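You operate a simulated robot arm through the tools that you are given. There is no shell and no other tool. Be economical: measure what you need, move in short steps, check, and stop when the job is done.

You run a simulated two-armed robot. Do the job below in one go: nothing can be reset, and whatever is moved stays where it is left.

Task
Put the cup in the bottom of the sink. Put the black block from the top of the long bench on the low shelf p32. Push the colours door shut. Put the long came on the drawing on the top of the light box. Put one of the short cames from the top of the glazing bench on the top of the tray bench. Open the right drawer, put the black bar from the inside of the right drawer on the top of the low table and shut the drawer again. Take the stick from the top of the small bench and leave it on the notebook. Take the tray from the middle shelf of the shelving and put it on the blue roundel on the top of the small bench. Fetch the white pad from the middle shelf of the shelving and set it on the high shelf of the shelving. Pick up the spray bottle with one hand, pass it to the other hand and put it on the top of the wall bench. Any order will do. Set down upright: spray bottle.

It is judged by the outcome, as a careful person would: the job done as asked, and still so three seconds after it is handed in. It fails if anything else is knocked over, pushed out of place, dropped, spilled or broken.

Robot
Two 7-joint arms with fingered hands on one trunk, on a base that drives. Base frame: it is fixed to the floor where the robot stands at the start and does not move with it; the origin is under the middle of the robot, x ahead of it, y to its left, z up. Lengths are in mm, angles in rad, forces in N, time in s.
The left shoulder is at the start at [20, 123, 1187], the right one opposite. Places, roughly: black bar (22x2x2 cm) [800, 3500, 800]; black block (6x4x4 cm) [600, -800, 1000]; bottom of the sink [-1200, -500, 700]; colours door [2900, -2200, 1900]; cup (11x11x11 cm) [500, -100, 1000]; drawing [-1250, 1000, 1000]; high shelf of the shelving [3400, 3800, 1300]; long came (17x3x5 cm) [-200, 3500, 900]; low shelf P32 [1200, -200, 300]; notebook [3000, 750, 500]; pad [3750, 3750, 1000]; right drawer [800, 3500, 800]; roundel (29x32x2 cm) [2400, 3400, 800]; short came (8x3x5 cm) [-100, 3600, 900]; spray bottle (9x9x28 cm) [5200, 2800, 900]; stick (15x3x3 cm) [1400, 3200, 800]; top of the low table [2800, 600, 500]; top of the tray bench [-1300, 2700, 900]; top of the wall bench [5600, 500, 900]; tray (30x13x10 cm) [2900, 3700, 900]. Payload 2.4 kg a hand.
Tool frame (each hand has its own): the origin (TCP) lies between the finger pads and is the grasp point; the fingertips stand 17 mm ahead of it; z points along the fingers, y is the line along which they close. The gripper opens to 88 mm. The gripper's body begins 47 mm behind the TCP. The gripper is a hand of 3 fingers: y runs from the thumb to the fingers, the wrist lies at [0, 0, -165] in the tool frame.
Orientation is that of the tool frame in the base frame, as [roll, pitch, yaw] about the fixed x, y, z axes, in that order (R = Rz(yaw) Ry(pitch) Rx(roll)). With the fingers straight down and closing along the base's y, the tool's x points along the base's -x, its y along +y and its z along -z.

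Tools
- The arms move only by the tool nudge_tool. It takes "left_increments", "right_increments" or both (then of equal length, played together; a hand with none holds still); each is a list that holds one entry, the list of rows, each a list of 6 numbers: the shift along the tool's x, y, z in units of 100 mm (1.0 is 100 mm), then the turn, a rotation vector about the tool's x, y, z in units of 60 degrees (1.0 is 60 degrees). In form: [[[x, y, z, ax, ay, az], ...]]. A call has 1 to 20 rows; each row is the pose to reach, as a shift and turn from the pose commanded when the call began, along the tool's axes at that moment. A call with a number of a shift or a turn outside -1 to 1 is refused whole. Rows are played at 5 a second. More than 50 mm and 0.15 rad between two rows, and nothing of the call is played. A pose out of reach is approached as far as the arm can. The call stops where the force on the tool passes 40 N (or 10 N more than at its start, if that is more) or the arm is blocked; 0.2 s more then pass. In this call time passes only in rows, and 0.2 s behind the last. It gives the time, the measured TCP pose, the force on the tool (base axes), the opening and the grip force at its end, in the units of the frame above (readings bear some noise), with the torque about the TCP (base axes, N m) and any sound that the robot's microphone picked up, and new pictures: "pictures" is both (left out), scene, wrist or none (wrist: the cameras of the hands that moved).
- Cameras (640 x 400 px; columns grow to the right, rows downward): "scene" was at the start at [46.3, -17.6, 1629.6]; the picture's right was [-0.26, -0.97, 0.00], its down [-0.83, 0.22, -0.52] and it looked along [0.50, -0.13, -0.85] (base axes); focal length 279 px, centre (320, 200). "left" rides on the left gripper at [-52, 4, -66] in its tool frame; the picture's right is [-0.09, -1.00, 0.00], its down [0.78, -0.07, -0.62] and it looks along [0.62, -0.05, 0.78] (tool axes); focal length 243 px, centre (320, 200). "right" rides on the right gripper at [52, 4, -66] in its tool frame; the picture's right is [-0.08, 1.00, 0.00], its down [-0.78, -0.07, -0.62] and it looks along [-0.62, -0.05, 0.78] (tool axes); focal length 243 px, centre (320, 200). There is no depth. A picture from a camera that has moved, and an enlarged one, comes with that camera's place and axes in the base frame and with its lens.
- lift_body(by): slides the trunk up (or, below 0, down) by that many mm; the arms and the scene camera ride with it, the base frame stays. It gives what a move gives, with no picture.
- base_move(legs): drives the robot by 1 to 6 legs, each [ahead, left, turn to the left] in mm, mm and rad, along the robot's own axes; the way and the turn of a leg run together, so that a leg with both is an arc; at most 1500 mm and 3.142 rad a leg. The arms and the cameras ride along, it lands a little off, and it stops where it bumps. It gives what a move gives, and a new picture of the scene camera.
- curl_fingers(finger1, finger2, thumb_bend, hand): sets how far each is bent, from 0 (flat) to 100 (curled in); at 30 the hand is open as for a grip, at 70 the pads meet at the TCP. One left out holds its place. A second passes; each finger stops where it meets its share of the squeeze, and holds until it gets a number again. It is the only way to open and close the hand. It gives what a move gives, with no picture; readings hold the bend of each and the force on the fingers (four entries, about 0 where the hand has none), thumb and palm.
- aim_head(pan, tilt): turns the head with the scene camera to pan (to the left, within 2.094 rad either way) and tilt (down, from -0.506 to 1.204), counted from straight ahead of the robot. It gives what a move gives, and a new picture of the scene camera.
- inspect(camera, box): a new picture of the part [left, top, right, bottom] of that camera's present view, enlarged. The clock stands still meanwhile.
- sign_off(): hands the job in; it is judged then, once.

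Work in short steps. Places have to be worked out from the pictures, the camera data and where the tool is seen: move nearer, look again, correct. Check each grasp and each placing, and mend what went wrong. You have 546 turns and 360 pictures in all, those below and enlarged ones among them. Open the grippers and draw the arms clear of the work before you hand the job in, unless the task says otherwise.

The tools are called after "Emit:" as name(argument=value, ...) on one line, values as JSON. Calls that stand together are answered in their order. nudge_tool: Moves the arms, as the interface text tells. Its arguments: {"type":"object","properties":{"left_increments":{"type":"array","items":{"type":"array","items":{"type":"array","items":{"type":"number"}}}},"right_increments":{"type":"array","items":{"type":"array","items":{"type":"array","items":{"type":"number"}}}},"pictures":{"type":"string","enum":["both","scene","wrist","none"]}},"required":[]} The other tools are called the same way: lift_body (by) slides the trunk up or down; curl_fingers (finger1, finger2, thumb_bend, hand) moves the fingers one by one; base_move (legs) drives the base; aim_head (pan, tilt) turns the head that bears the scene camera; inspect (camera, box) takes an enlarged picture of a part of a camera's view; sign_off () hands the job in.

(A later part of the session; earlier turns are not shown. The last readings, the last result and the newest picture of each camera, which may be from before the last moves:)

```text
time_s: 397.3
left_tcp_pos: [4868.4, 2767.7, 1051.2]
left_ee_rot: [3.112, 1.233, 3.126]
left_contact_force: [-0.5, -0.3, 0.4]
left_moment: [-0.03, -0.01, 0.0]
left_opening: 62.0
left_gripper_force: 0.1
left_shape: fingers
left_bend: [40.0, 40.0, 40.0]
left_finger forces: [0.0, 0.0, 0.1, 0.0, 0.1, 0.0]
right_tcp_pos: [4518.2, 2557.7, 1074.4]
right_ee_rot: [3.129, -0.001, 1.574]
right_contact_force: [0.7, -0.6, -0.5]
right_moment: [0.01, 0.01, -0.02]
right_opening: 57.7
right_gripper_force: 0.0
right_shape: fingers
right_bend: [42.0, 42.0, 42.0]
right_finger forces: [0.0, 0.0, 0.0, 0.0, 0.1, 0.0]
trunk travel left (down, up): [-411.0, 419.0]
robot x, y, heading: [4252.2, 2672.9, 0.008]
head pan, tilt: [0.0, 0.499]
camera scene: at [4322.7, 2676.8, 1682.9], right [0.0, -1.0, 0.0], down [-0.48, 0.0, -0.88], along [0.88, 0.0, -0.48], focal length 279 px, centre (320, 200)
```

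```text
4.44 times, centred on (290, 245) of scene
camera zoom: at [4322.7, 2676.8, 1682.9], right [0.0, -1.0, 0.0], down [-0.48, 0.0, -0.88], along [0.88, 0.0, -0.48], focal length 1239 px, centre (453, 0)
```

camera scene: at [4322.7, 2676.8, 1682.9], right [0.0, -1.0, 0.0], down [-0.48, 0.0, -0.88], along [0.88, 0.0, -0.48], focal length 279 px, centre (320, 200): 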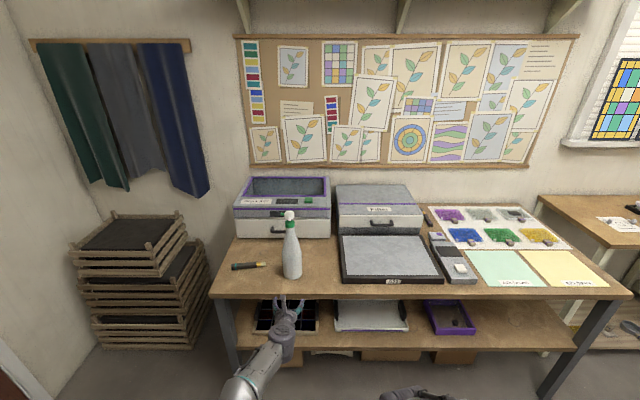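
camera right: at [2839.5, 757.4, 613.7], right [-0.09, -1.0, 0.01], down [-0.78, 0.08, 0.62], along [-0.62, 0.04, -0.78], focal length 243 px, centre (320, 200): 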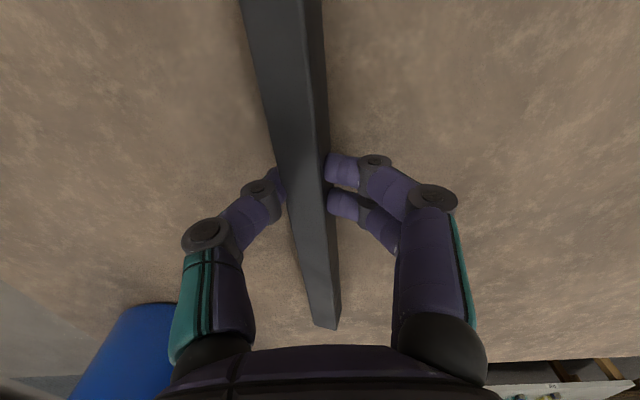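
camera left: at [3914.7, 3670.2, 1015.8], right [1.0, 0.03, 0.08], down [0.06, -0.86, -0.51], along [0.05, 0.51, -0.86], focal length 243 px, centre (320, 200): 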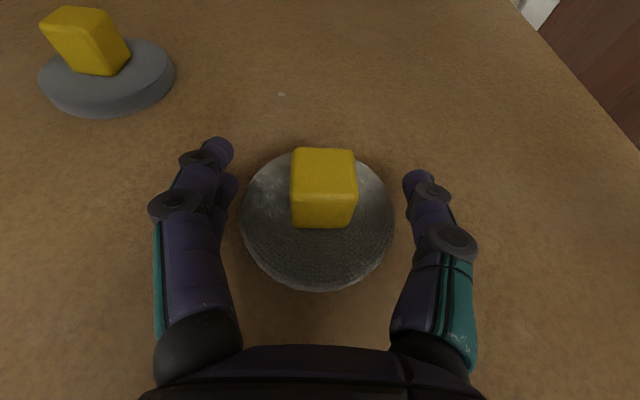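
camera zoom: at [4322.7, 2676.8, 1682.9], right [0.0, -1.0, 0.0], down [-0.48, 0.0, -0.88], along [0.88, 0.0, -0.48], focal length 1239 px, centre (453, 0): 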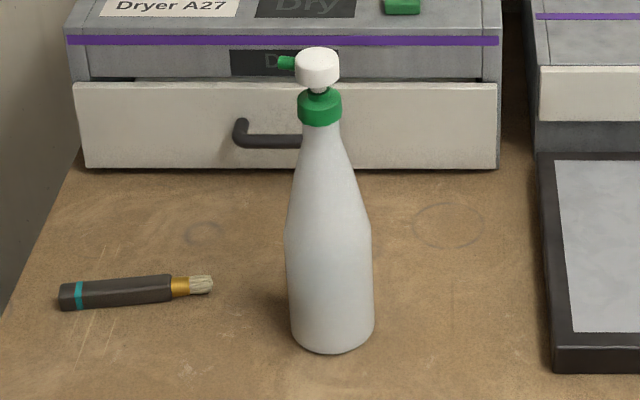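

The bottle has a 70 mm body, tapering to a neck under a green cap. Plan: left hand lifts it by the neck, the right hand takes the body. I first rotate the right hand to point forward (yawed 30° inward) and level the left hand.

Emit:
nudge_tool(right_increments=[[[0, 0, 0, -0.084, -0.0485, -0.084], [0, 0, 0, -0.168, -0.097, -0.168], [0, 0, 0, -0.252, -0.1455, -0.252], [0, 0, 0, -0.336, -0.194, -0.336], [0, 0, 0, -0.42, -0.2425, -0.42], [0, 0, 0, -0.504, -0.291, -0.504], [0, 0, 0, -0.588, -0.3395, -0.588], [0, 0, 0, -0.672, -0.388, -0.672], [0, 0, 0, -0.756, -0.4365, -0.756]]], pictures="none")

Emit:
nudge_tool(right_increments=[[[0, 0, 0, -0.084, -0.0485, -0.084], [0, 0, 0, -0.168, -0.097, -0.168], [0, 0, 0, -0.252, -0.1455, -0.252], [0, 0, 0, -0.336, -0.194, -0.336], [0, 0, 0, -0.42, -0.2425, -0.42], [0, 0, 0, -0.504, -0.291, -0.504], [0, 0, 0, -0.588, -0.3395, -0.588], [0, 0, 0, -0.672, -0.388, -0.672], [0, 0, 0, -0.756, -0.4365, -0.756]]], pictures="none")

Emit:
nudge_tool(left_increments=[[[0, 0, 0, -0.01, -0.11, 0], [0, 0, 0, -0.02, -0.22, 0], [0, 0, 0, -0.028, -0.32, 0]]], pictures="both")

```text
time_s: 399.3
left_tcp_pos: [4868.6, 2767.5, 1051.3]
left_ee_rot: [3.112, 1.234, 3.125]
left_contact_force: [0.8, -0.2, 0.3]
left_moment: [-0.02, -0.01, 0.01]
left_opening: 61.9
left_gripper_force: 0.0
left_shape: fingers
left_bend: [40.0, 40.0, 40.0]
left_finger forces: [0.1, 0.0, 0.0, 0.0, 0.1, 0.0]
right_tcp_pos: [4560.9, 2585.9, 1068.9]
right_ee_rot: [2.505, 0.69, 2.185]
right_contact_force: [0.2, 0.5, -0.3]
right_moment: [0.0, -0.01, 0.04]
right_opening: 58.0
right_gripper_force: 0.0
right_shape: fingers
right_bend: [42.0, 42.0, 42.0]
right_finger forces: [0.0, 0.0, 0.1, 0.0, 0.0, 0.0]
right hand out of reach, approached as far as the arm can: row 5, 6, 7, 8, 9
trunk travel left (down, up): [-411.0, 419.0]
robot x, y, heading: [4253.6, 2675.9, 0.006]
head pan, tilt: [0.0, 0.499]
```

```text
time_s: 401.3
left_tcp_pos: [4868.8, 2767.0, 1051.2]
left_ee_rot: [3.109, 1.233, 3.123]
left_contact_force: [0.2, 0.0, 0.2]
left_moment: [-0.01, 0.0, -0.03]
left_opening: 62.2
left_gripper_force: 0.1
left_shape: fingers
left_bend: [40.0, 40.0, 40.0]
left_finger forces: [0.1, 0.1, 0.0, 0.0, 0.0, 0.1]
right_tcp_pos: [4537.3, 2693.5, 1112.4]
right_ee_rot: [-1.576, 1.532, -1.125]
right_contact_force: [0.0, -0.3, 0.0]
right_moment: [0.0, 0.02, 0.03]
right_opening: 57.7
right_gripper_force: 0.2
right_shape: fingers
right_bend: [42.0, 42.0, 42.0]
right_finger forces: [0.0, 0.0, 0.0, 0.1, 0.0, 0.0]
right hand out of reach, approached as far as the arm can: row 1, 2, 3, 4, 5, 6, 7, 8, 9
trunk travel left (down, up): [-411.0, 419.0]
robot x, y, heading: [4255.0, 2677.1, 0.007]
head pan, tilt: [0.0, 0.499]
```

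```text
time_s: 402.1
left_tcp_pos: [4862.4, 2770.2, 1053.8]
left_ee_rot: [1.569, 1.553, 1.609]
left_contact_force: [-0.6, -0.3, -0.1]
left_moment: [0.01, -0.02, 0.06]
left_opening: 62.0
left_gripper_force: 0.1
left_shape: fingers
left_bend: [40.0, 40.0, 40.0]
left_finger forces: [0.0, 0.1, 0.0, 0.0, 0.0, 0.1]
left hand out of reach, approached as far as the arm can: row 3
right_tcp_pos: [4537.8, 2694.5, 1112.5]
right_ee_rot: [-1.464, 1.538, -1.015]
right_contact_force: [0.7, -0.2, 0.1]
right_moment: [0.01, 0.02, 0.0]
right_opening: 57.8
right_gripper_force: 0.0
right_shape: fingers
right_bend: [42.0, 42.0, 42.0]
right_finger forces: [0.0, 0.0, 0.1, 0.0, 0.1, 0.0]
trunk travel left (down, up): [-411.0, 419.0]
robot x, y, heading: [4251.0, 2677.7, 0.004]
head pan, tilt: [0.0, 0.499]
camera scene: at [4322.7, 2676.9, 1682.9], right [0.0, -1.0, 0.0], down [-0.48, 0.0, -0.88], along [0.88, 0.0, -0.48], focal length 279 px, centre (320, 200)
camera left: at [4796.3, 2771.6, 1106.2], right [0.04, -1.0, 0.07], down [-0.62, -0.08, -0.78], along [0.78, -0.01, -0.62], focal length 243 px, centre (320, 200)
```

scene: 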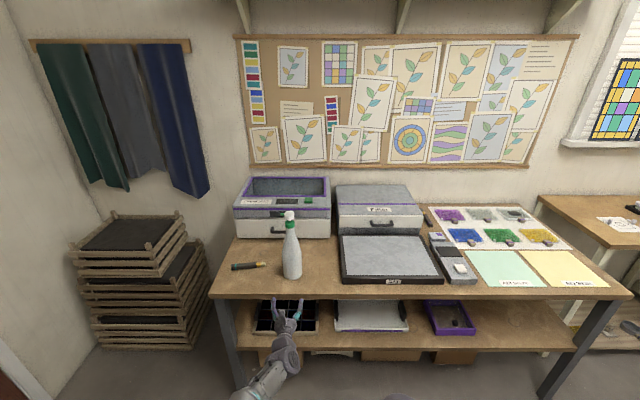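
left: 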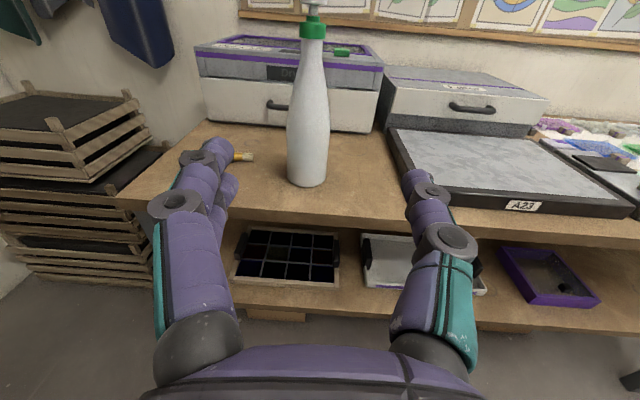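

Left hand is at full stretch, so I draw it back 110 and move the right hand 100 to the right. The bottle works out near (5235, 2797), neck around z 1060.

Emit:
nudge_tool(left_increments=[[[0, 0, -0.33, 0, 0, 0], [0, 0, -0.66, 0, 0, 0], [0, 0, -1.0, 0, 0, 0]]], right_increments=[[[0.1, -0.3, -0.14, 0, 0, 0], [0.2, -0.6, -0.29, 0, 0, 0], [0.3, -0.9, -0.43, 0, 0, 0]]], pictures="none")

Emit:
base_move(legs=[[380, 20, 0]])

Emit:
inspect(camera="left", box=[0, 0, 640, 400])

```text
time_s: 402.9
left_tcp_pos: [4762.6, 2765.5, 1054.6]
left_ee_rot: [1.496, 1.557, 1.538]
left_contact_force: [0.3, 0.5, 0.2]
left_moment: [0.01, 0.01, 0.01]
left_opening: 62.4
left_gripper_force: 0.1
left_shape: fingers
left_bend: [40.0, 40.0, 40.0]
left_finger forces: [0.1, 0.1, 0.0, 0.1, 0.1, 0.1]
right_tcp_pos: [4538.2, 2695.2, 1114.3]
right_ee_rot: [-1.427, 1.538, -0.974]
right_contact_force: [0.4, 0.2, 0.2]
right_moment: [0.03, 0.01, -0.01]
right_opening: 58.1
right_gripper_force: 0.0
right_shape: fingers
right_bend: [42.0, 42.0, 42.0]
right_finger forces: [0.0, 0.0, 0.0, 0.0, 0.1, 0.0]
right hand out of reach, approached as far as the arm can: row 1, 2, 3
trunk travel left (down, up): [-411.0, 419.0]
robot x, y, heading: [4250.2, 2675.7, 0.004]
head pan, tilt: [0.0, 0.499]
```

```text
time_s: 405.3
left_tcp_pos: [5140.5, 2787.6, 1054.3]
left_ee_rot: [1.728, 1.553, 1.769]
left_contact_force: [0.5, 1.1, 0.6]
left_moment: [0.0, 0.03, 0.01]
left_opening: 62.4
left_gripper_force: 0.0
left_shape: fingers
left_bend: [40.0, 40.0, 40.0]
left_finger forces: [0.0, 0.0, 0.1, 0.0, 0.0, 0.1]
right_tcp_pos: [4915.7, 2718.0, 1113.7]
right_ee_rot: [-1.37, 1.542, -0.922]
right_contact_force: [0.9, -0.6, 0.1]
right_moment: [0.01, -0.01, 0.01]
right_opening: 57.7
right_gripper_force: 0.0
right_shape: fingers
right_bend: [42.0, 42.0, 42.0]
right_finger forces: [0.0, 0.0, 0.1, 0.1, 0.0, 0.1]
trunk travel left (down, up): [-411.0, 419.0]
robot x, y, heading: [4627.0, 2698.7, 0.006]
head pan, tilt: [0.0, 0.499]
camera scene: at [4701.5, 2698.9, 1682.9], right [0.01, -1.0, 0.0], down [-0.48, 0.0, -0.88], along [0.88, 0.0, -0.48], focal length 279 px, centre (320, 200)
```

scene: 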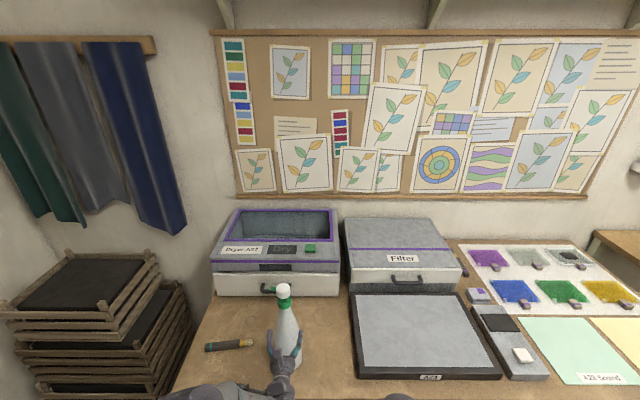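

```text
1.00 times, centred on (320, 200) of left (not enlarged: the box is as wide or as high as the picture)
camera zoom: at [5074.7, 2789.2, 1105.9], right [0.04, -1.0, 0.07], down [-0.62, -0.08, -0.78], along [0.78, -0.01, -0.62], focal length 243 px, centre (320, 200)
```

zoom: 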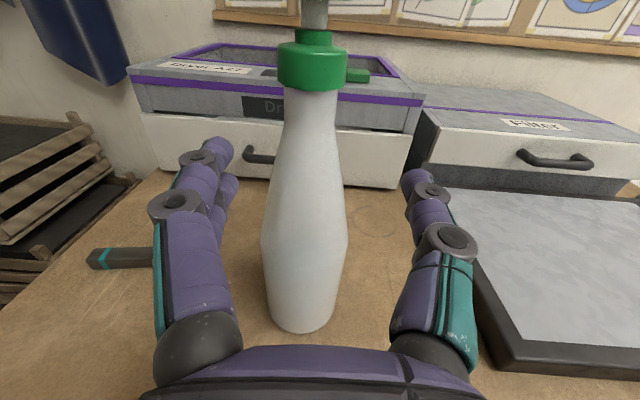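

Closer up: bottle axis (5232, 2797), body ~87 mm wide, neck ~33 mm just under the cap (cap centre z 1081). The left hand takes it at the neck, z≈1046.

Emit:
nudge_tool(left_increments=[[[0.04, 0.03, 0.3, 0, 0, 0], [0.08, 0.05, 0.6, 0, 0, 0], [0.08, 0.05, 0.88, 0, 0, 0]]], pictures="wrist")

```text
time_s: 406.1
left_tcp_pos: [5228.3, 2795.6, 1044.3]
left_ee_rot: [1.793, 1.555, 1.835]
left_contact_force: [0.3, -0.5, -0.9]
left_moment: [-0.02, 0.0, 0.0]
left_opening: 62.0
left_gripper_force: 0.1
left_shape: fingers
left_bend: [40.0, 40.0, 40.0]
left_finger forces: [0.0, 0.0, 0.0, 0.0, 0.0, 0.0]
right_tcp_pos: [4916.6, 2716.6, 1115.3]
right_ee_rot: [-1.294, 1.538, -0.846]
right_contact_force: [-0.7, -0.5, -0.3]
right_moment: [0.0, -0.01, -0.02]
right_opening: 57.9
right_gripper_force: 0.0
right_shape: fingers
right_bend: [42.0, 42.0, 42.0]
right_finger forces: [0.1, 0.0, 0.1, 0.0, 0.0, 0.0]
trunk travel left (down, up): [-411.0, 419.0]
robot x, y, heading: [4628.7, 2695.6, 0.004]
head pan, tilt: [0.0, 0.499]
camera left: at [5162.4, 2797.4, 1097.7], right [0.04, -1.0, 0.07], down [-0.62, -0.08, -0.78], along [0.78, -0.01, -0.62], focal length 243 px, centre (320, 200)
```

left: 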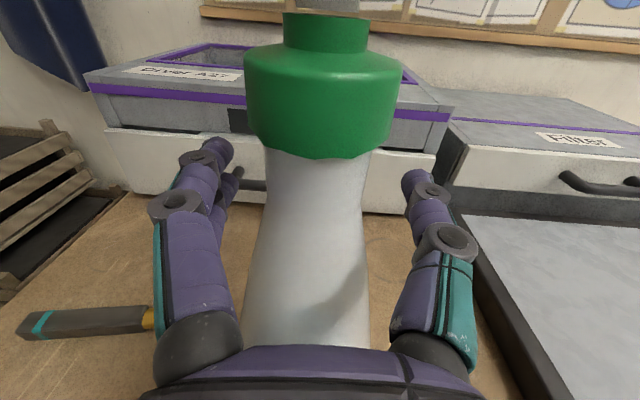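

Neck centred between the pads, just under the cap. I close firmly.

Emit:
curl_fingers(hand="left", finger1=75, finger2=75, thumb_bend=72)

Emit:
curl_fingers(hand="left", finger1=92, finger2=92, thumb_bend=88)

Emit:
lift_body(by=60)

Emit:
inspect(camera="left", box=[0, 0, 640, 400])

```text
time_s: 407.1
left_tcp_pos: [5228.0, 2796.6, 1045.7]
left_ee_rot: [1.665, 1.556, 1.708]
left_contact_force: [1.2, 1.5, 1.2]
left_moment: [0.05, -0.03, -0.02]
left_opening: 16.5
left_gripper_force: 11.3
left_shape: fingers
left_bend: [69.0, 67.0, 65.0]
left_finger forces: [5.8, 6.6, 0.0, 0.0, 10.8, 0.0]
right_tcp_pos: [4917.5, 2717.3, 1114.9]
right_ee_rot: [-1.312, 1.541, -0.868]
right_contact_force: [0.3, 0.5, 0.0]
right_moment: [0.01, 0.0, -0.02]
right_opening: 57.7
right_gripper_force: 0.1
right_shape: fingers
right_bend: [42.0, 42.0, 42.0]
right_finger forces: [0.0, 0.0, 0.0, 0.0, 0.0, 0.0]
trunk travel left (down, up): [-411.0, 419.0]
robot x, y, heading: [4630.3, 2699.9, 0.005]
head pan, tilt: [0.0, 0.499]
```

```text
time_s: 408.1
left_tcp_pos: [5227.4, 2795.7, 1046.0]
left_ee_rot: [1.639, 1.555, 1.681]
left_contact_force: [2.7, -0.7, 3.5]
left_moment: [-0.02, -0.02, 0.05]
left_opening: 11.2
left_gripper_force: 16.3
left_shape: fingers
left_bend: [71.0, 70.0, 69.0]
left_finger forces: [7.6, 7.8, 0.1, 0.1, 17.5, 0.1]
right_tcp_pos: [4918.1, 2716.3, 1113.8]
right_ee_rot: [-1.329, 1.538, -0.881]
right_contact_force: [-0.4, -0.7, 0.2]
right_moment: [-0.04, 0.01, 0.02]
right_opening: 57.8
right_gripper_force: 0.1
right_shape: fingers
right_bend: [42.0, 42.0, 42.0]
right_finger forces: [0.0, 0.1, 0.1, 0.1, 0.1, 0.0]
trunk travel left (down, up): [-411.0, 419.0]
robot x, y, heading: [4628.5, 2698.3, 0.006]
head pan, tilt: [0.0, 0.499]
```

```text
time_s: 409.1
left_tcp_pos: [5228.4, 2796.9, 1104.4]
left_ee_rot: [1.787, 1.555, 1.827]
left_contact_force: [0.7, 0.2, -7.5]
left_moment: [0.01, -0.22, 0.01]
left_opening: 0.0
left_gripper_force: 7.1
left_shape: fingers
left_bend: [77.0, 75.0, 81.0]
left_finger forces: [0.0, 6.7, 0.1, 0.1, 7.7, 0.0]
right_tcp_pos: [4916.6, 2716.4, 1174.2]
right_ee_rot: [-1.364, 1.541, -0.916]
right_contact_force: [0.7, -0.7, -0.3]
right_moment: [-0.02, 0.0, -0.02]
right_opening: 57.7
right_gripper_force: 0.1
right_shape: fingers
right_bend: [42.0, 42.0, 42.0]
right_finger forces: [0.0, 0.0, 0.0, 0.1, 0.1, 0.0]
trunk travel left (down, up): [-471.0, 359.0]
robot x, y, heading: [4627.8, 2695.4, 0.006]
head pan, tilt: [0.0, 0.499]
```

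```text
1.00 times, centred on (320, 200) of left (not enlarged: the box is as wide or as high as the picture)
camera zoom: at [5163.1, 2797.5, 1157.5], right [0.04, -1.0, 0.07], down [-0.62, -0.08, -0.78], along [0.78, -0.01, -0.62], focal length 243 px, centre (320, 200)
```

zoom: 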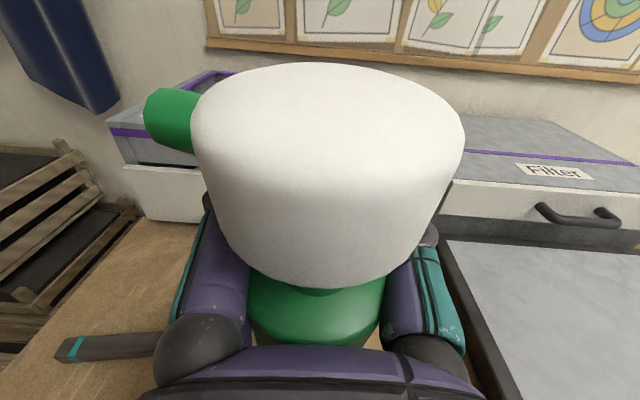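

The bottle slid down in the fingers until it hangs by the pump head over the closed fingers – a secure hook. I lift it clear and back off to see how it hangs.

Emit:
lift_body(by=90)

Emit:
base_move(legs=[[-350, 0, 0]])

Emit:
inspect(camera="scene", box=[180, 180, 420, 400])

```text
time_s: 410.4
left_tcp_pos: [5227.9, 2797.0, 1194.2]
left_ee_rot: [1.763, 1.555, 1.803]
left_contact_force: [-0.4, 0.5, -7.3]
left_moment: [0.04, -0.14, 0.02]
left_opening: 0.0
left_gripper_force: 7.1
left_shape: fingers
left_bend: [77.0, 76.0, 82.0]
left_finger forces: [0.0, 7.1, 0.0, 0.0, 8.0, 0.0]
right_tcp_pos: [4917.1, 2717.6, 1264.3]
right_ee_rot: [-1.36, 1.537, -0.914]
right_contact_force: [0.0, 0.0, 1.5]
right_moment: [-0.03, -0.02, 0.0]
right_opening: 57.9
right_gripper_force: 0.0
right_shape: fingers
right_bend: [42.0, 42.0, 42.0]
right_finger forces: [0.0, 0.1, 0.0, 0.0, 0.0, 0.1]
trunk travel left (down, up): [-561.0, 269.0]
robot x, y, heading: [4630.2, 2698.0, -0.0]
head pan, tilt: [0.0, 0.499]
```

```text
time_s: 412.6
left_tcp_pos: [4882.0, 2794.5, 1195.5]
left_ee_rot: [1.695, 1.555, 1.74]
left_contact_force: [0.1, 0.4, -7.6]
left_moment: [0.02, -0.25, 0.02]
left_opening: 0.0
left_gripper_force: 6.7
left_shape: fingers
left_bend: [77.0, 76.0, 82.0]
left_finger forces: [0.1, 6.7, 0.0, 0.1, 6.9, 0.0]
right_tcp_pos: [4571.8, 2715.6, 1263.4]
right_ee_rot: [-1.352, 1.538, -0.904]
right_contact_force: [0.7, 0.3, 0.4]
right_moment: [0.02, 0.02, -0.01]
right_opening: 58.0
right_gripper_force: 0.1
right_shape: fingers
right_bend: [42.0, 42.0, 42.0]
right_finger forces: [0.0, 0.0, 0.0, 0.1, 0.1, 0.1]
trunk travel left (down, up): [-561.0, 269.0]
robot x, y, heading: [4281.7, 2700.7, 0.006]
head pan, tilt: [0.0, 0.499]
camera scene: at [4354.4, 2697.1, 1832.9], right [0.01, -1.0, 0.0], down [-0.48, 0.0, -0.88], along [0.88, 0.0, -0.48], focal length 279 px, centre (320, 200)
```

scene: 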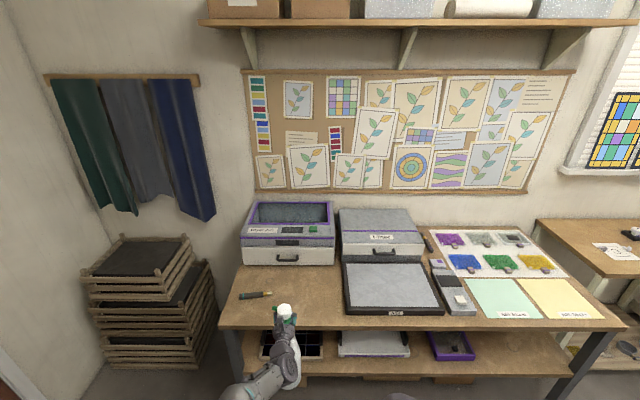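

```text
1.82 times, centred on (300, 290) of scene
camera zoom: at [4354.4, 2697.1, 1832.9], right [0.01, -1.0, 0.0], down [-0.48, 0.0, -0.88], along [0.88, 0.0, -0.48], focal length 507 px, centre (356, 36)
```

zoom: 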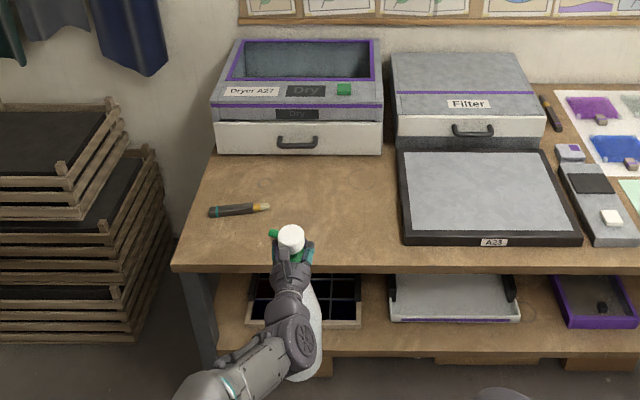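

The bottle hangs upright from the left hand. I first move the right hand forward, right and down, to make room for bringing the bottle closer.

Emit:
nudge_tool(right_increments=[[[0.12, -0.21, 0.14, 0, 0, 0], [0.24, -0.42, 0.28, 0, 0, 0], [0.36, -0.64, 0.41, 0, 0, 0]]], pictures="none")

Emit:
nudge_tool(right_increments=[[[0.12, -0.21, 0.14, 0, 0, 0], [0.24, -0.42, 0.28, 0, 0, 0], [0.36, -0.64, 0.41, 0, 0, 0]]], pictures="scene")

```text
time_s: 413.4
left_tcp_pos: [4883.5, 2795.8, 1195.4]
left_ee_rot: [1.739, 1.556, 1.785]
left_contact_force: [0.3, 0.5, -7.2]
left_moment: [0.07, -0.19, 0.01]
left_opening: 0.2
left_gripper_force: 3.8
left_shape: fingers
left_bend: [77.0, 76.0, 83.0]
left_finger forces: [2.6, 0.0, 0.0, 0.1, 4.7, 0.1]
right_tcp_pos: [4584.6, 2717.3, 1266.8]
right_ee_rot: [-1.449, 1.539, -1.008]
right_contact_force: [-0.1, 0.2, 0.3]
right_moment: [-0.02, -0.02, -0.01]
right_opening: 57.8
right_gripper_force: 0.0
right_shape: fingers
right_bend: [42.0, 42.0, 42.0]
right_finger forces: [0.1, 0.0, 0.0, 0.0, 0.0, 0.0]
right hand out of reach, approached as far as the arm can: row 1, 2, 3
trunk travel left (down, up): [-561.0, 269.0]
robot x, y, heading: [4281.2, 2695.2, 0.003]
head pan, tilt: [0.0, 0.499]
```

```text
time_s: 414.2
left_tcp_pos: [4882.2, 2795.2, 1194.7]
left_ee_rot: [1.764, 1.555, 1.805]
left_contact_force: [0.5, -1.3, 0.2]
left_moment: [-0.16, -0.1, 0.03]
left_opening: 0.2
left_gripper_force: 3.3
left_shape: fingers
left_bend: [77.0, 76.0, 83.0]
left_finger forces: [6.7, 0.0, 0.1, 0.0, 0.9, 0.0]
right_tcp_pos: [4592.3, 2721.1, 1271.1]
right_ee_rot: [-1.444, 1.54, -1.004]
right_contact_force: [-0.3, 0.3, 0.1]
right_moment: [-0.04, 0.01, 0.0]
right_opening: 58.0
right_gripper_force: 0.1
right_shape: fingers
right_bend: [42.0, 42.0, 42.0]
right_finger forces: [0.0, 0.1, 0.1, 0.1, 0.1, 0.0]
right hand out of reach, approached as far as the arm can: row 1, 2, 3
trunk travel left (down, up): [-561.0, 269.0]
robot x, y, heading: [4281.2, 2695.8, 0.005]
head pan, tilt: [0.0, 0.499]
camera scene: at [4355.3, 2696.9, 1832.9], right [0.01, -1.0, 0.0], down [-0.48, 0.0, -0.88], along [0.88, 0.0, -0.48], focal length 279 px, centre (320, 200)
```

scene: 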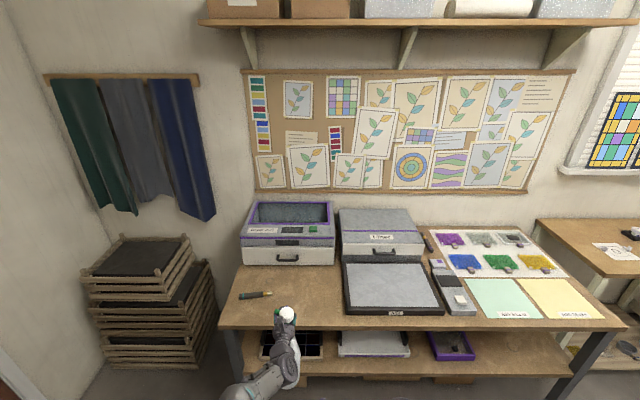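

The left hand's load has dropped to zero – the bottle may be slipping. I look at once.

Emit:
inspect(camera="left", box=[0, 0, 640, 400])

Emit:
inspect(camera="scene", box=[220, 280, 380, 400])

```text
1.00 times, centred on (320, 200) of left (not enlarged: the box is as wide or as high as the picture)
camera zoom: at [4816.6, 2795.9, 1247.8], right [0.04, -1.0, 0.07], down [-0.62, -0.08, -0.78], along [0.78, -0.01, -0.62], focal length 243 px, centre (320, 200)
```

zoom: 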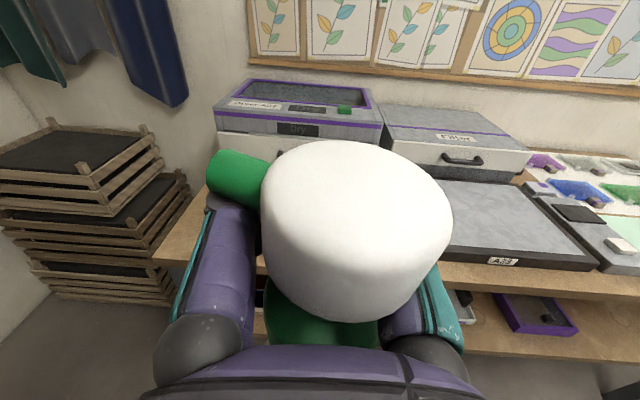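

```text
3.33 times, centred on (300, 340) of scene
camera zoom: at [4355.3, 2696.9, 1832.9], right [0.01, -1.0, 0.0], down [-0.48, 0.0, -0.88], along [0.88, 0.0, -0.48], focal length 930 px, centre (387, -267)
```

zoom: 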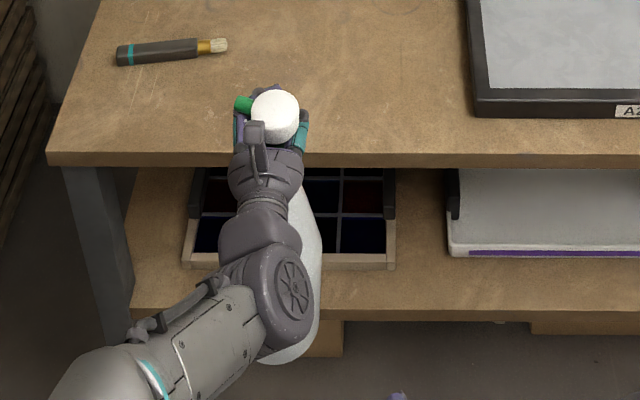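

The bottle is leaning in, its head still on the fingers. I squeeze to the full to secure it.

Emit:
curl_fingers(hand="left", finger1=100, finger2=100, thumb_bend=100)

Emit:
inspect(camera="scene", box=[220, 280, 380, 400])

```text
time_s: 415.2
left_tcp_pos: [4882.4, 2794.8, 1194.7]
left_ee_rot: [1.758, 1.556, 1.802]
left_contact_force: [0.0, -1.1, 0.0]
left_moment: [-0.1, -0.13, 0.01]
left_opening: 1.8
left_gripper_force: 6.7
left_shape: fingers
left_bend: [88.0, 89.0, 93.0]
left_finger forces: [12.3, 0.1, 0.0, 0.0, 1.2, 0.0]
right_tcp_pos: [4592.2, 2720.6, 1271.4]
right_ee_rot: [-1.436, 1.539, -0.996]
right_contact_force: [0.6, 0.1, -0.6]
right_moment: [0.03, 0.03, -0.01]
right_opening: 57.8
right_gripper_force: 0.0
right_shape: fingers
right_bend: [42.0, 42.0, 42.0]
right_finger forces: [0.0, 0.0, 0.0, 0.1, 0.1, 0.0]
trunk travel left (down, up): [-561.0, 269.0]
robot x, y, heading: [4285.4, 2698.1, 0.002]
head pan, tilt: [0.0, 0.499]
```

```text
3.33 times, centred on (300, 340) of scene
camera zoom: at [4355.4, 2697.0, 1832.9], right [0.01, -1.0, 0.0], down [-0.48, 0.0, -0.88], along [0.88, 0.0, -0.48], focal length 930 px, centre (387, -267)
```

zoom: 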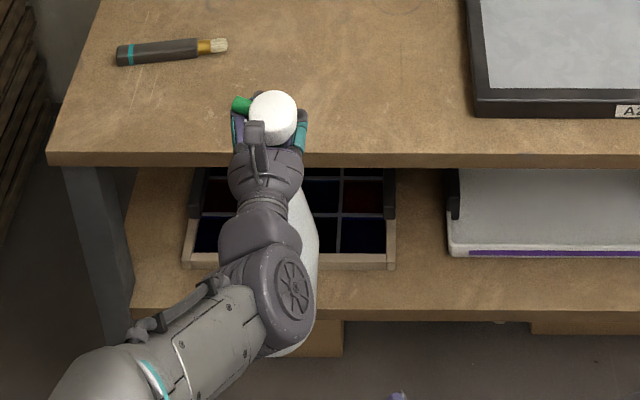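

It holds still. I check its attitude with the left camera.

Emit:
inspect(camera="left", box=[0, 0, 640, 400])

Emit:
aim_head(pan=0.15, tilt=0.9)

```text
1.00 times, centred on (320, 200) of left (not enlarged: the box is as wide or as high as the picture)
camera zoom: at [4816.7, 2796.1, 1247.8], right [0.04, -1.0, 0.07], down [-0.62, -0.08, -0.78], along [0.78, -0.01, -0.62], focal length 243 px, centre (320, 200)
```

zoom: 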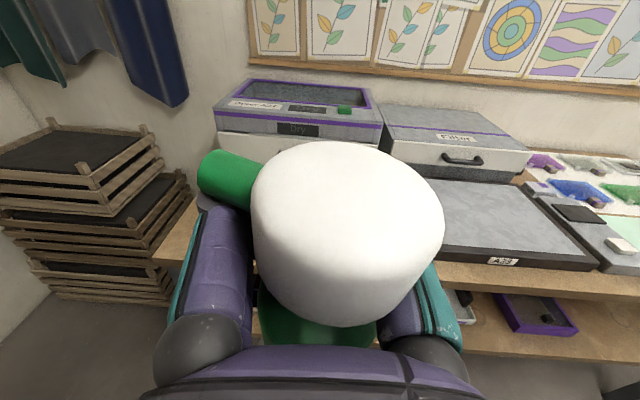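

```text
time_s: 416.1
left_tcp_pos: [4882.6, 2795.3, 1195.4]
left_ee_rot: [1.751, 1.554, 1.794]
left_contact_force: [-0.3, -0.1, -0.2]
left_moment: [-0.06, -0.16, -0.03]
left_opening: 1.7
left_gripper_force: 2.4
left_shape: fingers
left_bend: [88.0, 89.0, 93.0]
left_finger forces: [2.2, 0.0, 0.0, 0.1, 2.0, 0.0]
right_tcp_pos: [4592.5, 2720.6, 1272.0]
right_ee_rot: [-1.437, 1.539, -0.996]
right_contact_force: [0.2, -0.6, 0.5]
right_moment: [0.01, 0.01, -0.04]
right_opening: 58.3
right_gripper_force: 0.1
right_shape: fingers
right_bend: [42.0, 42.0, 42.0]
right_finger forces: [0.0, 0.0, 0.0, 0.1, 0.0, 0.0]
trunk travel left (down, up): [-561.0, 269.0]
robot x, y, heading: [4283.5, 2698.8, 0.002]
head pan, tilt: [0.15, 0.901]
camera scene: at [4339.0, 2708.4, 1799.1], right [0.15, -0.99, 0.0], down [-0.77, -0.12, -0.62], along [0.61, 0.1, -0.78], focal length 279 px, centre (320, 200)
```

scene: 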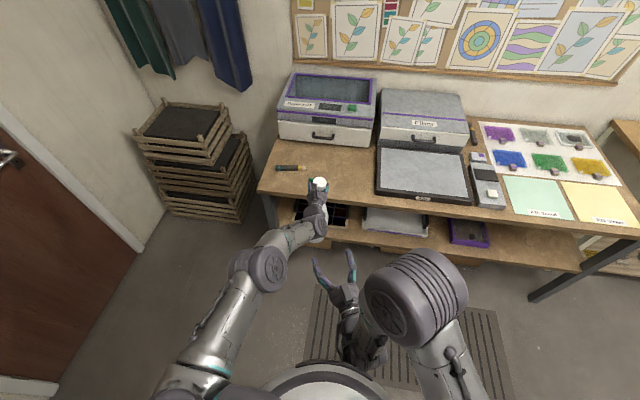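

Stable: the head sits on the closed fingers and the body leans lightly on the wrist. I'll return over the bench, rest the bottle's foot on it while still holding, and bring the right hand to the neck there.

Emit:
base_move(legs=[[345, 0, 0]])

Emit:
lift_body(by=-60)

Emit:
lift_body(by=-10)

Emit:
inspect(camera="scene", box=[220, 120, 420, 270])

```text
time_s: 418.3
left_tcp_pos: [5226.3, 2796.8, 1196.4]
left_ee_rot: [1.791, 1.555, 1.837]
left_contact_force: [-1.3, -0.3, -7.4]
left_moment: [-0.05, -0.14, 0.02]
left_opening: 1.8
left_gripper_force: 1.6
left_shape: fingers
left_bend: [88.0, 89.0, 93.0]
left_finger forces: [1.3, 0.1, 0.0, 0.0, 1.0, 0.1]
right_tcp_pos: [4936.7, 2722.9, 1271.9]
right_ee_rot: [-1.449, 1.539, -1.006]
right_contact_force: [-0.4, 0.8, -0.3]
right_moment: [0.01, 0.0, 0.0]
right_opening: 58.0
right_gripper_force: 0.1
right_shape: fingers
right_bend: [42.0, 42.0, 42.0]
right_finger forces: [0.1, 0.0, 0.1, 0.1, 0.0, 0.1]
trunk travel left (down, up): [-561.0, 269.0]
robot x, y, heading: [4627.6, 2700.2, 0.005]
head pan, tilt: [0.15, 0.901]
camera scene: at [4684.2, 2710.5, 1799.0], right [0.16, -0.99, 0.0], down [-0.78, -0.12, -0.62], along [0.61, 0.1, -0.78], focal length 279 px, centre (320, 200)
```

scene: 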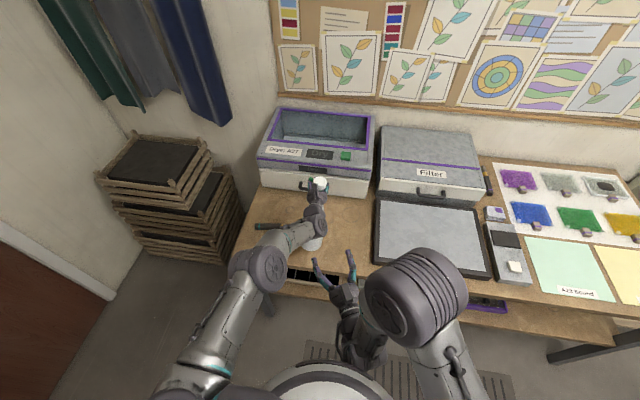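

```text
time_s: 419.3
left_tcp_pos: [5227.5, 2797.7, 1134.7]
left_ee_rot: [1.758, 1.557, 1.803]
left_contact_force: [-0.7, -0.2, -7.1]
left_moment: [-0.06, -0.14, 0.02]
left_opening: 1.8
left_gripper_force: 6.1
left_shape: fingers
left_bend: [88.0, 89.0, 93.0]
left_finger forces: [11.2, 0.0, 0.1, 0.0, 1.0, 0.0]
right_tcp_pos: [4935.1, 2723.3, 1212.0]
right_ee_rot: [-1.435, 1.538, -0.995]
right_contact_force: [0.2, -0.8, 0.1]
right_moment: [0.0, 0.0, 0.01]
right_opening: 57.7
right_gripper_force: 0.0
right_shape: fingers
right_bend: [42.0, 42.0, 42.0]
right_finger forces: [0.0, 0.0, 0.0, 0.1, 0.1, 0.1]
trunk travel left (down, up): [-501.0, 329.0]
robot x, y, heading: [4626.7, 2694.1, 0.005]
head pan, tilt: [0.15, 0.901]
```

```text
time_s: 419.9
left_tcp_pos: [5227.7, 2797.3, 1124.8]
left_ee_rot: [1.773, 1.555, 1.813]
left_contact_force: [-0.2, -0.3, -7.2]
left_moment: [-0.12, -0.14, -0.01]
left_opening: 1.6
left_gripper_force: 7.0
left_shape: fingers
left_bend: [88.0, 89.0, 93.0]
left_finger forces: [12.3, 0.0, 0.1, 0.0, 1.0, 0.2]
right_tcp_pos: [4935.0, 2722.2, 1201.9]
right_ee_rot: [-1.434, 1.541, -0.994]
right_contact_force: [-0.2, -0.2, 0.7]
right_moment: [0.03, 0.0, 0.01]
right_opening: 58.0
right_gripper_force: 0.0
right_shape: fingers
right_bend: [42.0, 42.0, 42.0]
right_finger forces: [0.0, 0.0, 0.0, 0.0, 0.0, 0.1]
trunk travel left (down, up): [-491.0, 339.0]
robot x, y, heading: [4626.8, 2698.8, 0.005]
head pan, tilt: [0.15, 0.901]
```

```text
2.67 times, centred on (320, 195) of scene
camera zoom: at [4683.3, 2710.4, 1729.0], right [0.16, -0.99, 0.0], down [-0.77, -0.12, -0.62], along [0.61, 0.1, -0.78], focal length 744 px, centre (320, 213)
```

zoom: 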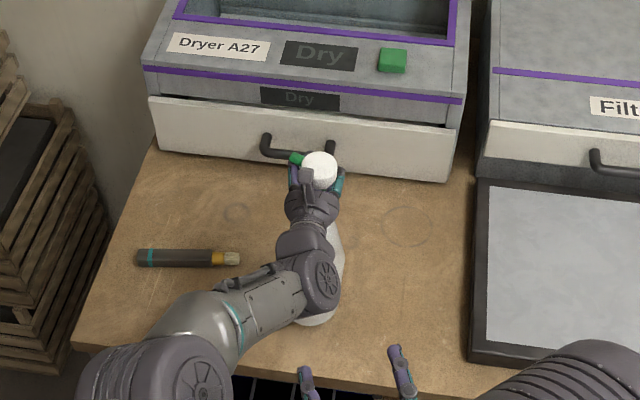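

Load is back at 7.2 N with the bottle nearly upright. I lower on in small steps until the bench takes the weight.

Emit:
lift_body(by=-10)

Emit:
lift_body(by=-8)

Emit:
lift_body(by=-6)

```text
time_s: 420.5
left_tcp_pos: [5226.3, 2797.1, 1115.0]
left_ee_rot: [1.774, 1.555, 1.818]
left_contact_force: [0.2, 0.0, -7.5]
left_moment: [-0.07, -0.18, -0.02]
left_opening: 1.9
left_gripper_force: 6.6
left_shape: fingers
left_bend: [88.0, 89.0, 93.0]
left_finger forces: [11.8, 0.1, 0.1, 0.0, 1.7, 0.0]
right_tcp_pos: [4935.9, 2721.7, 1192.7]
right_ee_rot: [-1.433, 1.54, -0.991]
right_contact_force: [-0.2, 0.3, -0.4]
right_moment: [0.0, -0.01, -0.01]
right_opening: 57.9
right_gripper_force: 0.0
right_shape: fingers
right_bend: [42.0, 42.0, 42.0]
right_finger forces: [0.0, 0.0, 0.1, 0.1, 0.0, 0.1]
trunk travel left (down, up): [-481.0, 349.0]
robot x, y, heading: [4627.6, 2700.2, 0.01]
head pan, tilt: [0.15, 0.901]
```

```text
time_s: 421.1
left_tcp_pos: [5226.9, 2797.2, 1107.3]
left_ee_rot: [1.773, 1.556, 1.816]
left_contact_force: [-0.8, 0.8, -7.0]
left_moment: [-0.12, -0.19, 0.01]
left_opening: 1.9
left_gripper_force: 5.8
left_shape: fingers
left_bend: [88.0, 89.0, 93.0]
left_finger forces: [11.2, 0.0, 0.0, 0.1, 1.4, 0.0]
right_tcp_pos: [4935.3, 2723.6, 1184.1]
right_ee_rot: [-1.434, 1.539, -0.994]
right_contact_force: [0.7, 0.1, 0.5]
right_moment: [0.0, 0.03, 0.02]
right_opening: 57.6
right_gripper_force: 0.0
right_shape: fingers
right_bend: [42.0, 42.0, 42.0]
right_finger forces: [0.0, 0.1, 0.0, 0.0, 0.0, 0.0]
trunk travel left (down, up): [-473.0, 357.0]
robot x, y, heading: [4626.2, 2694.6, 0.006]
head pan, tilt: [0.15, 0.901]
```

```text
time_s: 421.6
left_tcp_pos: [5226.8, 2798.1, 1103.3]
left_ee_rot: [1.587, 1.555, 1.634]
left_contact_force: [0.3, 1.1, 1.1]
left_moment: [0.01, 0.0, -0.01]
left_opening: 1.9
left_gripper_force: 0.9
left_shape: fingers
left_bend: [89.0, 89.0, 93.0]
left_finger forces: [0.3, 0.8, 0.0, 0.0, 0.1, 0.0]
right_tcp_pos: [4935.3, 2721.4, 1178.6]
right_ee_rot: [-1.42, 1.54, -0.979]
right_contact_force: [-1.5, -0.3, -0.9]
right_moment: [-0.01, 0.0, 0.02]
right_opening: 57.9
right_gripper_force: 0.1
right_shape: fingers
right_bend: [42.0, 42.0, 42.0]
right_finger forces: [0.0, 0.0, 0.1, 0.1, 0.0, 0.1]
trunk travel left (down, up): [-467.0, 363.0]
robot x, y, heading: [4625.8, 2701.0, 0.008]
head pan, tilt: [0.15, 0.901]
```

The bottle stands on the bench again. For a clean hand-over I'll regrip from nearer with the hands coming in from either side: first I open the left hand and back off.

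Emit:
curl_fingers(hand="left", finger1=40, finger2=40, thumb_bend=40)

Emit:
base_move(legs=[[-250, 0, 0]])

Emit:
inspect(camera="scene", box=[260, 80, 420, 200])

```text
time_s: 422.6
left_tcp_pos: [5225.1, 2797.9, 1101.9]
left_ee_rot: [1.721, 1.555, 1.764]
left_contact_force: [-0.1, 0.4, -0.4]
left_moment: [0.0, 0.04, -0.02]
left_opening: 62.4
left_gripper_force: 0.5
left_shape: fingers
left_bend: [40.0, 40.0, 40.0]
left_finger forces: [0.6, 0.2, 0.0, 0.1, 0.0, 0.1]
right_tcp_pos: [4936.0, 2721.8, 1178.2]
right_ee_rot: [-1.421, 1.539, -0.981]
right_contact_force: [0.3, 0.2, -0.2]
right_moment: [0.04, 0.01, 0.0]
right_opening: 58.0
right_gripper_force: 0.0
right_shape: fingers
right_bend: [42.0, 42.0, 42.0]
right_finger forces: [0.0, 0.0, 0.0, 0.1, 0.1, 0.0]
trunk travel left (down, up): [-467.0, 363.0]
robot x, y, heading: [4628.6, 2697.7, 0.011]
head pan, tilt: [0.15, 0.901]
```

```text
time_s: 424.4
left_tcp_pos: [4976.5, 2796.1, 1101.5]
left_ee_rot: [1.655, 1.555, 1.699]
left_contact_force: [0.5, 0.0, 1.3]
left_moment: [0.0, -0.03, 0.0]
left_opening: 62.6
left_gripper_force: 0.0
left_shape: fingers
left_bend: [40.0, 40.0, 40.0]
left_finger forces: [0.0, 0.0, 0.1, 0.0, 0.0, 0.0]
right_tcp_pos: [4685.5, 2720.1, 1178.9]
right_ee_rot: [-1.394, 1.538, -0.952]
right_contact_force: [-0.3, 0.3, -0.9]
right_moment: [-0.03, 0.0, 0.02]
right_opening: 57.6
right_gripper_force: 0.1
right_shape: fingers
right_bend: [42.0, 42.0, 42.0]
right_finger forces: [0.1, 0.1, 0.0, 0.0, 0.0, 0.0]
trunk travel left (down, up): [-467.0, 363.0]
robot x, y, heading: [4376.7, 2699.6, 0.005]
head pan, tilt: [0.15, 0.901]
camera scene: at [4431.9, 2708.6, 1705.1], right [0.16, -0.99, 0.0], down [-0.77, -0.12, -0.62], along [0.61, 0.1, -0.78], focal length 279 px, centre (320, 200)
```

scene: 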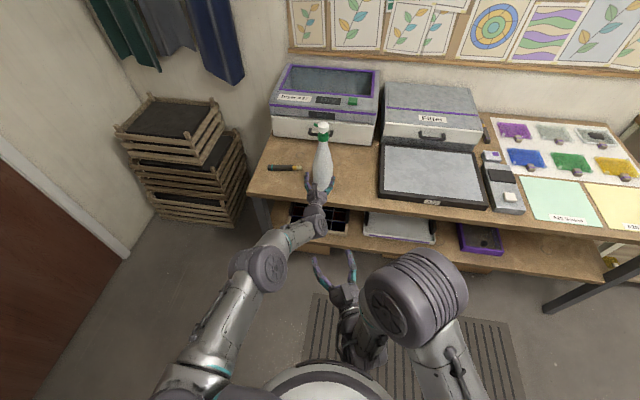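

```text
3.33 times, centred on (340, 140) of scene
camera zoom: at [4431.9, 2708.6, 1705.1], right [0.16, -0.99, 0.0], down [-0.77, -0.12, -0.62], along [0.61, 0.1, -0.78], focal length 930 px, centre (253, 400)
```

zoom: 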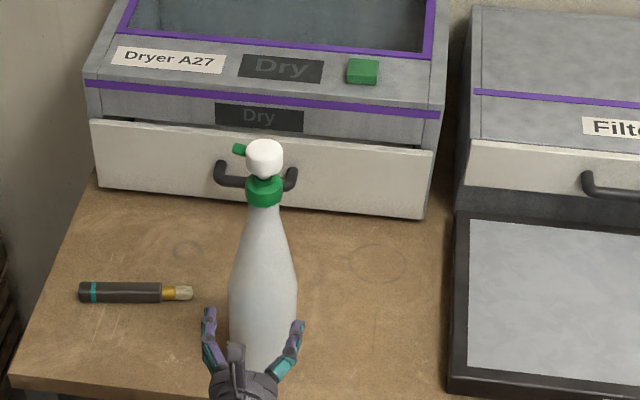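

The bottle stands upright at about (5200, 2800). I draw the left hand back and turn the hands toward each other (left 45° to the right, right 55° to the left).

Emit:
nudge_tool(left_increments=[[[0, 0, -0.25, 0, 0, 0], [0, 0, -0.5, 0, 0, 0], [0, 0, -0.75, 0, 0, 0], [0, 0, -1.0, 0, 0, 0]]], right_increments=[[[0, 0, 0, -0.12, 0, 0], [0, 0, 0, -0.24, 0, 0], [0, 0, 0, -0.36, 0, 0], [0, 0, 0, -0.48, 0, 0]]], pictures="none")

Emit:
nudge_tool(left_increments=[[[0, 0, -0.1, 0.125, 0, 0], [0, 0, -0.2, 0.25, 0, 0], [0, 0, -0.3, 0.375, 0, 0], [0, 0, -0.4, 0.5, 0, 0], [0, 0, -0.5, 0.625, 0, 0], [0, 0, -0.5, 0.75, 0, 0]]], pictures="scene")

```text
time_s: 425.1
left_tcp_pos: [4922.3, 2795.2, 1101.1]
left_ee_rot: [1.708, 1.557, 1.754]
left_contact_force: [-0.1, -0.5, 0.5]
left_moment: [-0.01, 0.01, 0.03]
left_opening: 62.6
left_gripper_force: 0.1
left_shape: fingers
left_bend: [40.0, 40.0, 40.0]
left_finger forces: [0.0, 0.0, 0.1, 0.1, 0.0, 0.0]
right_tcp_pos: [4673.7, 2735.6, 1221.9]
right_ee_rot: [-1.388, 1.418, -0.86]
right_contact_force: [-0.2, 0.2, 0.3]
right_moment: [0.0, 0.02, 0.01]
right_opening: 57.8
right_gripper_force: 0.1
right_shape: fingers
right_bend: [42.0, 42.0, 42.0]
right_finger forces: [0.1, 0.0, 0.0, 0.0, 0.0, 0.0]
right hand out of reach, approached as far as the arm can: row 1, 2, 3
trunk travel left (down, up): [-467.0, 363.0]
robot x, y, heading: [4380.0, 2697.4, 0.009]
head pan, tilt: [0.15, 0.901]
stopped in row 3 (right hand): the arm was blocked; the commanded pose is now the measured one
```

```text
time_s: 426.5
left_tcp_pos: [4873.0, 2791.6, 1101.0]
left_ee_rot: [2.634, 1.556, 1.892]
left_contact_force: [-0.1, 0.7, 0.2]
left_moment: [0.05, 0.03, 0.0]
left_opening: 62.8
left_gripper_force: 0.0
left_shape: fingers
left_bend: [40.0, 40.0, 40.0]
left_finger forces: [0.0, 0.0, 0.0, 0.0, 0.0, 0.0]
right_tcp_pos: [4673.8, 2734.5, 1220.4]
right_ee_rot: [-1.395, 1.42, -0.865]
right_contact_force: [0.0, -0.1, -0.5]
right_moment: [-0.01, 0.01, 0.02]
right_opening: 57.7
right_gripper_force: 0.0
right_shape: fingers
right_bend: [42.0, 42.0, 42.0]
right_finger forces: [0.0, 0.0, 0.1, 0.1, 0.0, 0.1]
trunk travel left (down, up): [-467.0, 363.0]
robot x, y, heading: [4374.8, 2697.5, 0.005]
head pan, tilt: [0.15, 0.901]
camera scene: at [4433.6, 2708.8, 1705.1], right [0.16, -0.99, 0.0], down [-0.77, -0.12, -0.62], along [0.61, 0.1, -0.78], focal length 279 px, centre (320, 200)
```

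scene: 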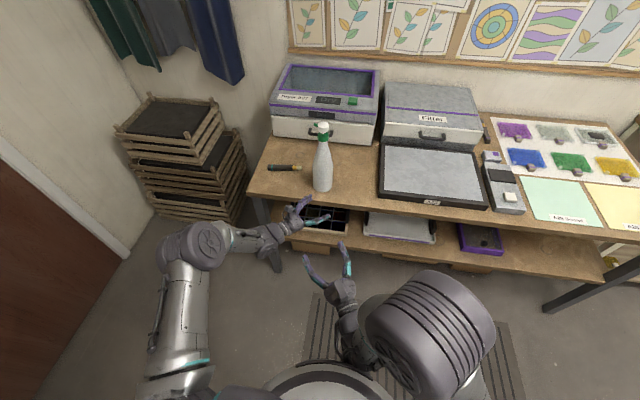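

The right arm is cramped near its limit. I try moving it forward, right and down to a freer pose.

Emit:
nudge_tool(right_increments=[[[0.25, -0.3, 0.18, 0, 0, 0], [0.5, -0.6, 0.36, 0, 0, 0], [0.76, -0.92, 0.54, 0, 0, 0]]], pictures="none")

```text
time_s: 427.3
left_tcp_pos: [4873.7, 2791.4, 1100.9]
left_ee_rot: [2.538, 1.556, 1.798]
left_contact_force: [0.1, 0.4, -0.7]
left_moment: [-0.02, -0.01, 0.01]
left_opening: 62.7
left_gripper_force: 0.0
left_shape: fingers
left_bend: [40.0, 40.0, 40.0]
left_finger forces: [0.0, 0.1, 0.0, 0.0, 0.0, 0.0]
right_tcp_pos: [4673.3, 2736.3, 1220.3]
right_ee_rot: [-1.394, 1.42, -0.867]
right_contact_force: [-0.2, -0.6, 0.4]
right_moment: [-0.01, 0.01, -0.02]
right_opening: 57.9
right_gripper_force: 0.0
right_shape: fingers
right_bend: [42.0, 42.0, 42.0]
right_finger forces: [0.0, 0.1, 0.0, 0.0, 0.0, 0.0]
right hand out of reach, approached as far as the arm can: row 1, 2, 3
trunk travel left (down, up): [-467.0, 363.0]
robot x, y, heading: [4377.2, 2694.3, 0.007]
head pan, tilt: [0.15, 0.901]
```

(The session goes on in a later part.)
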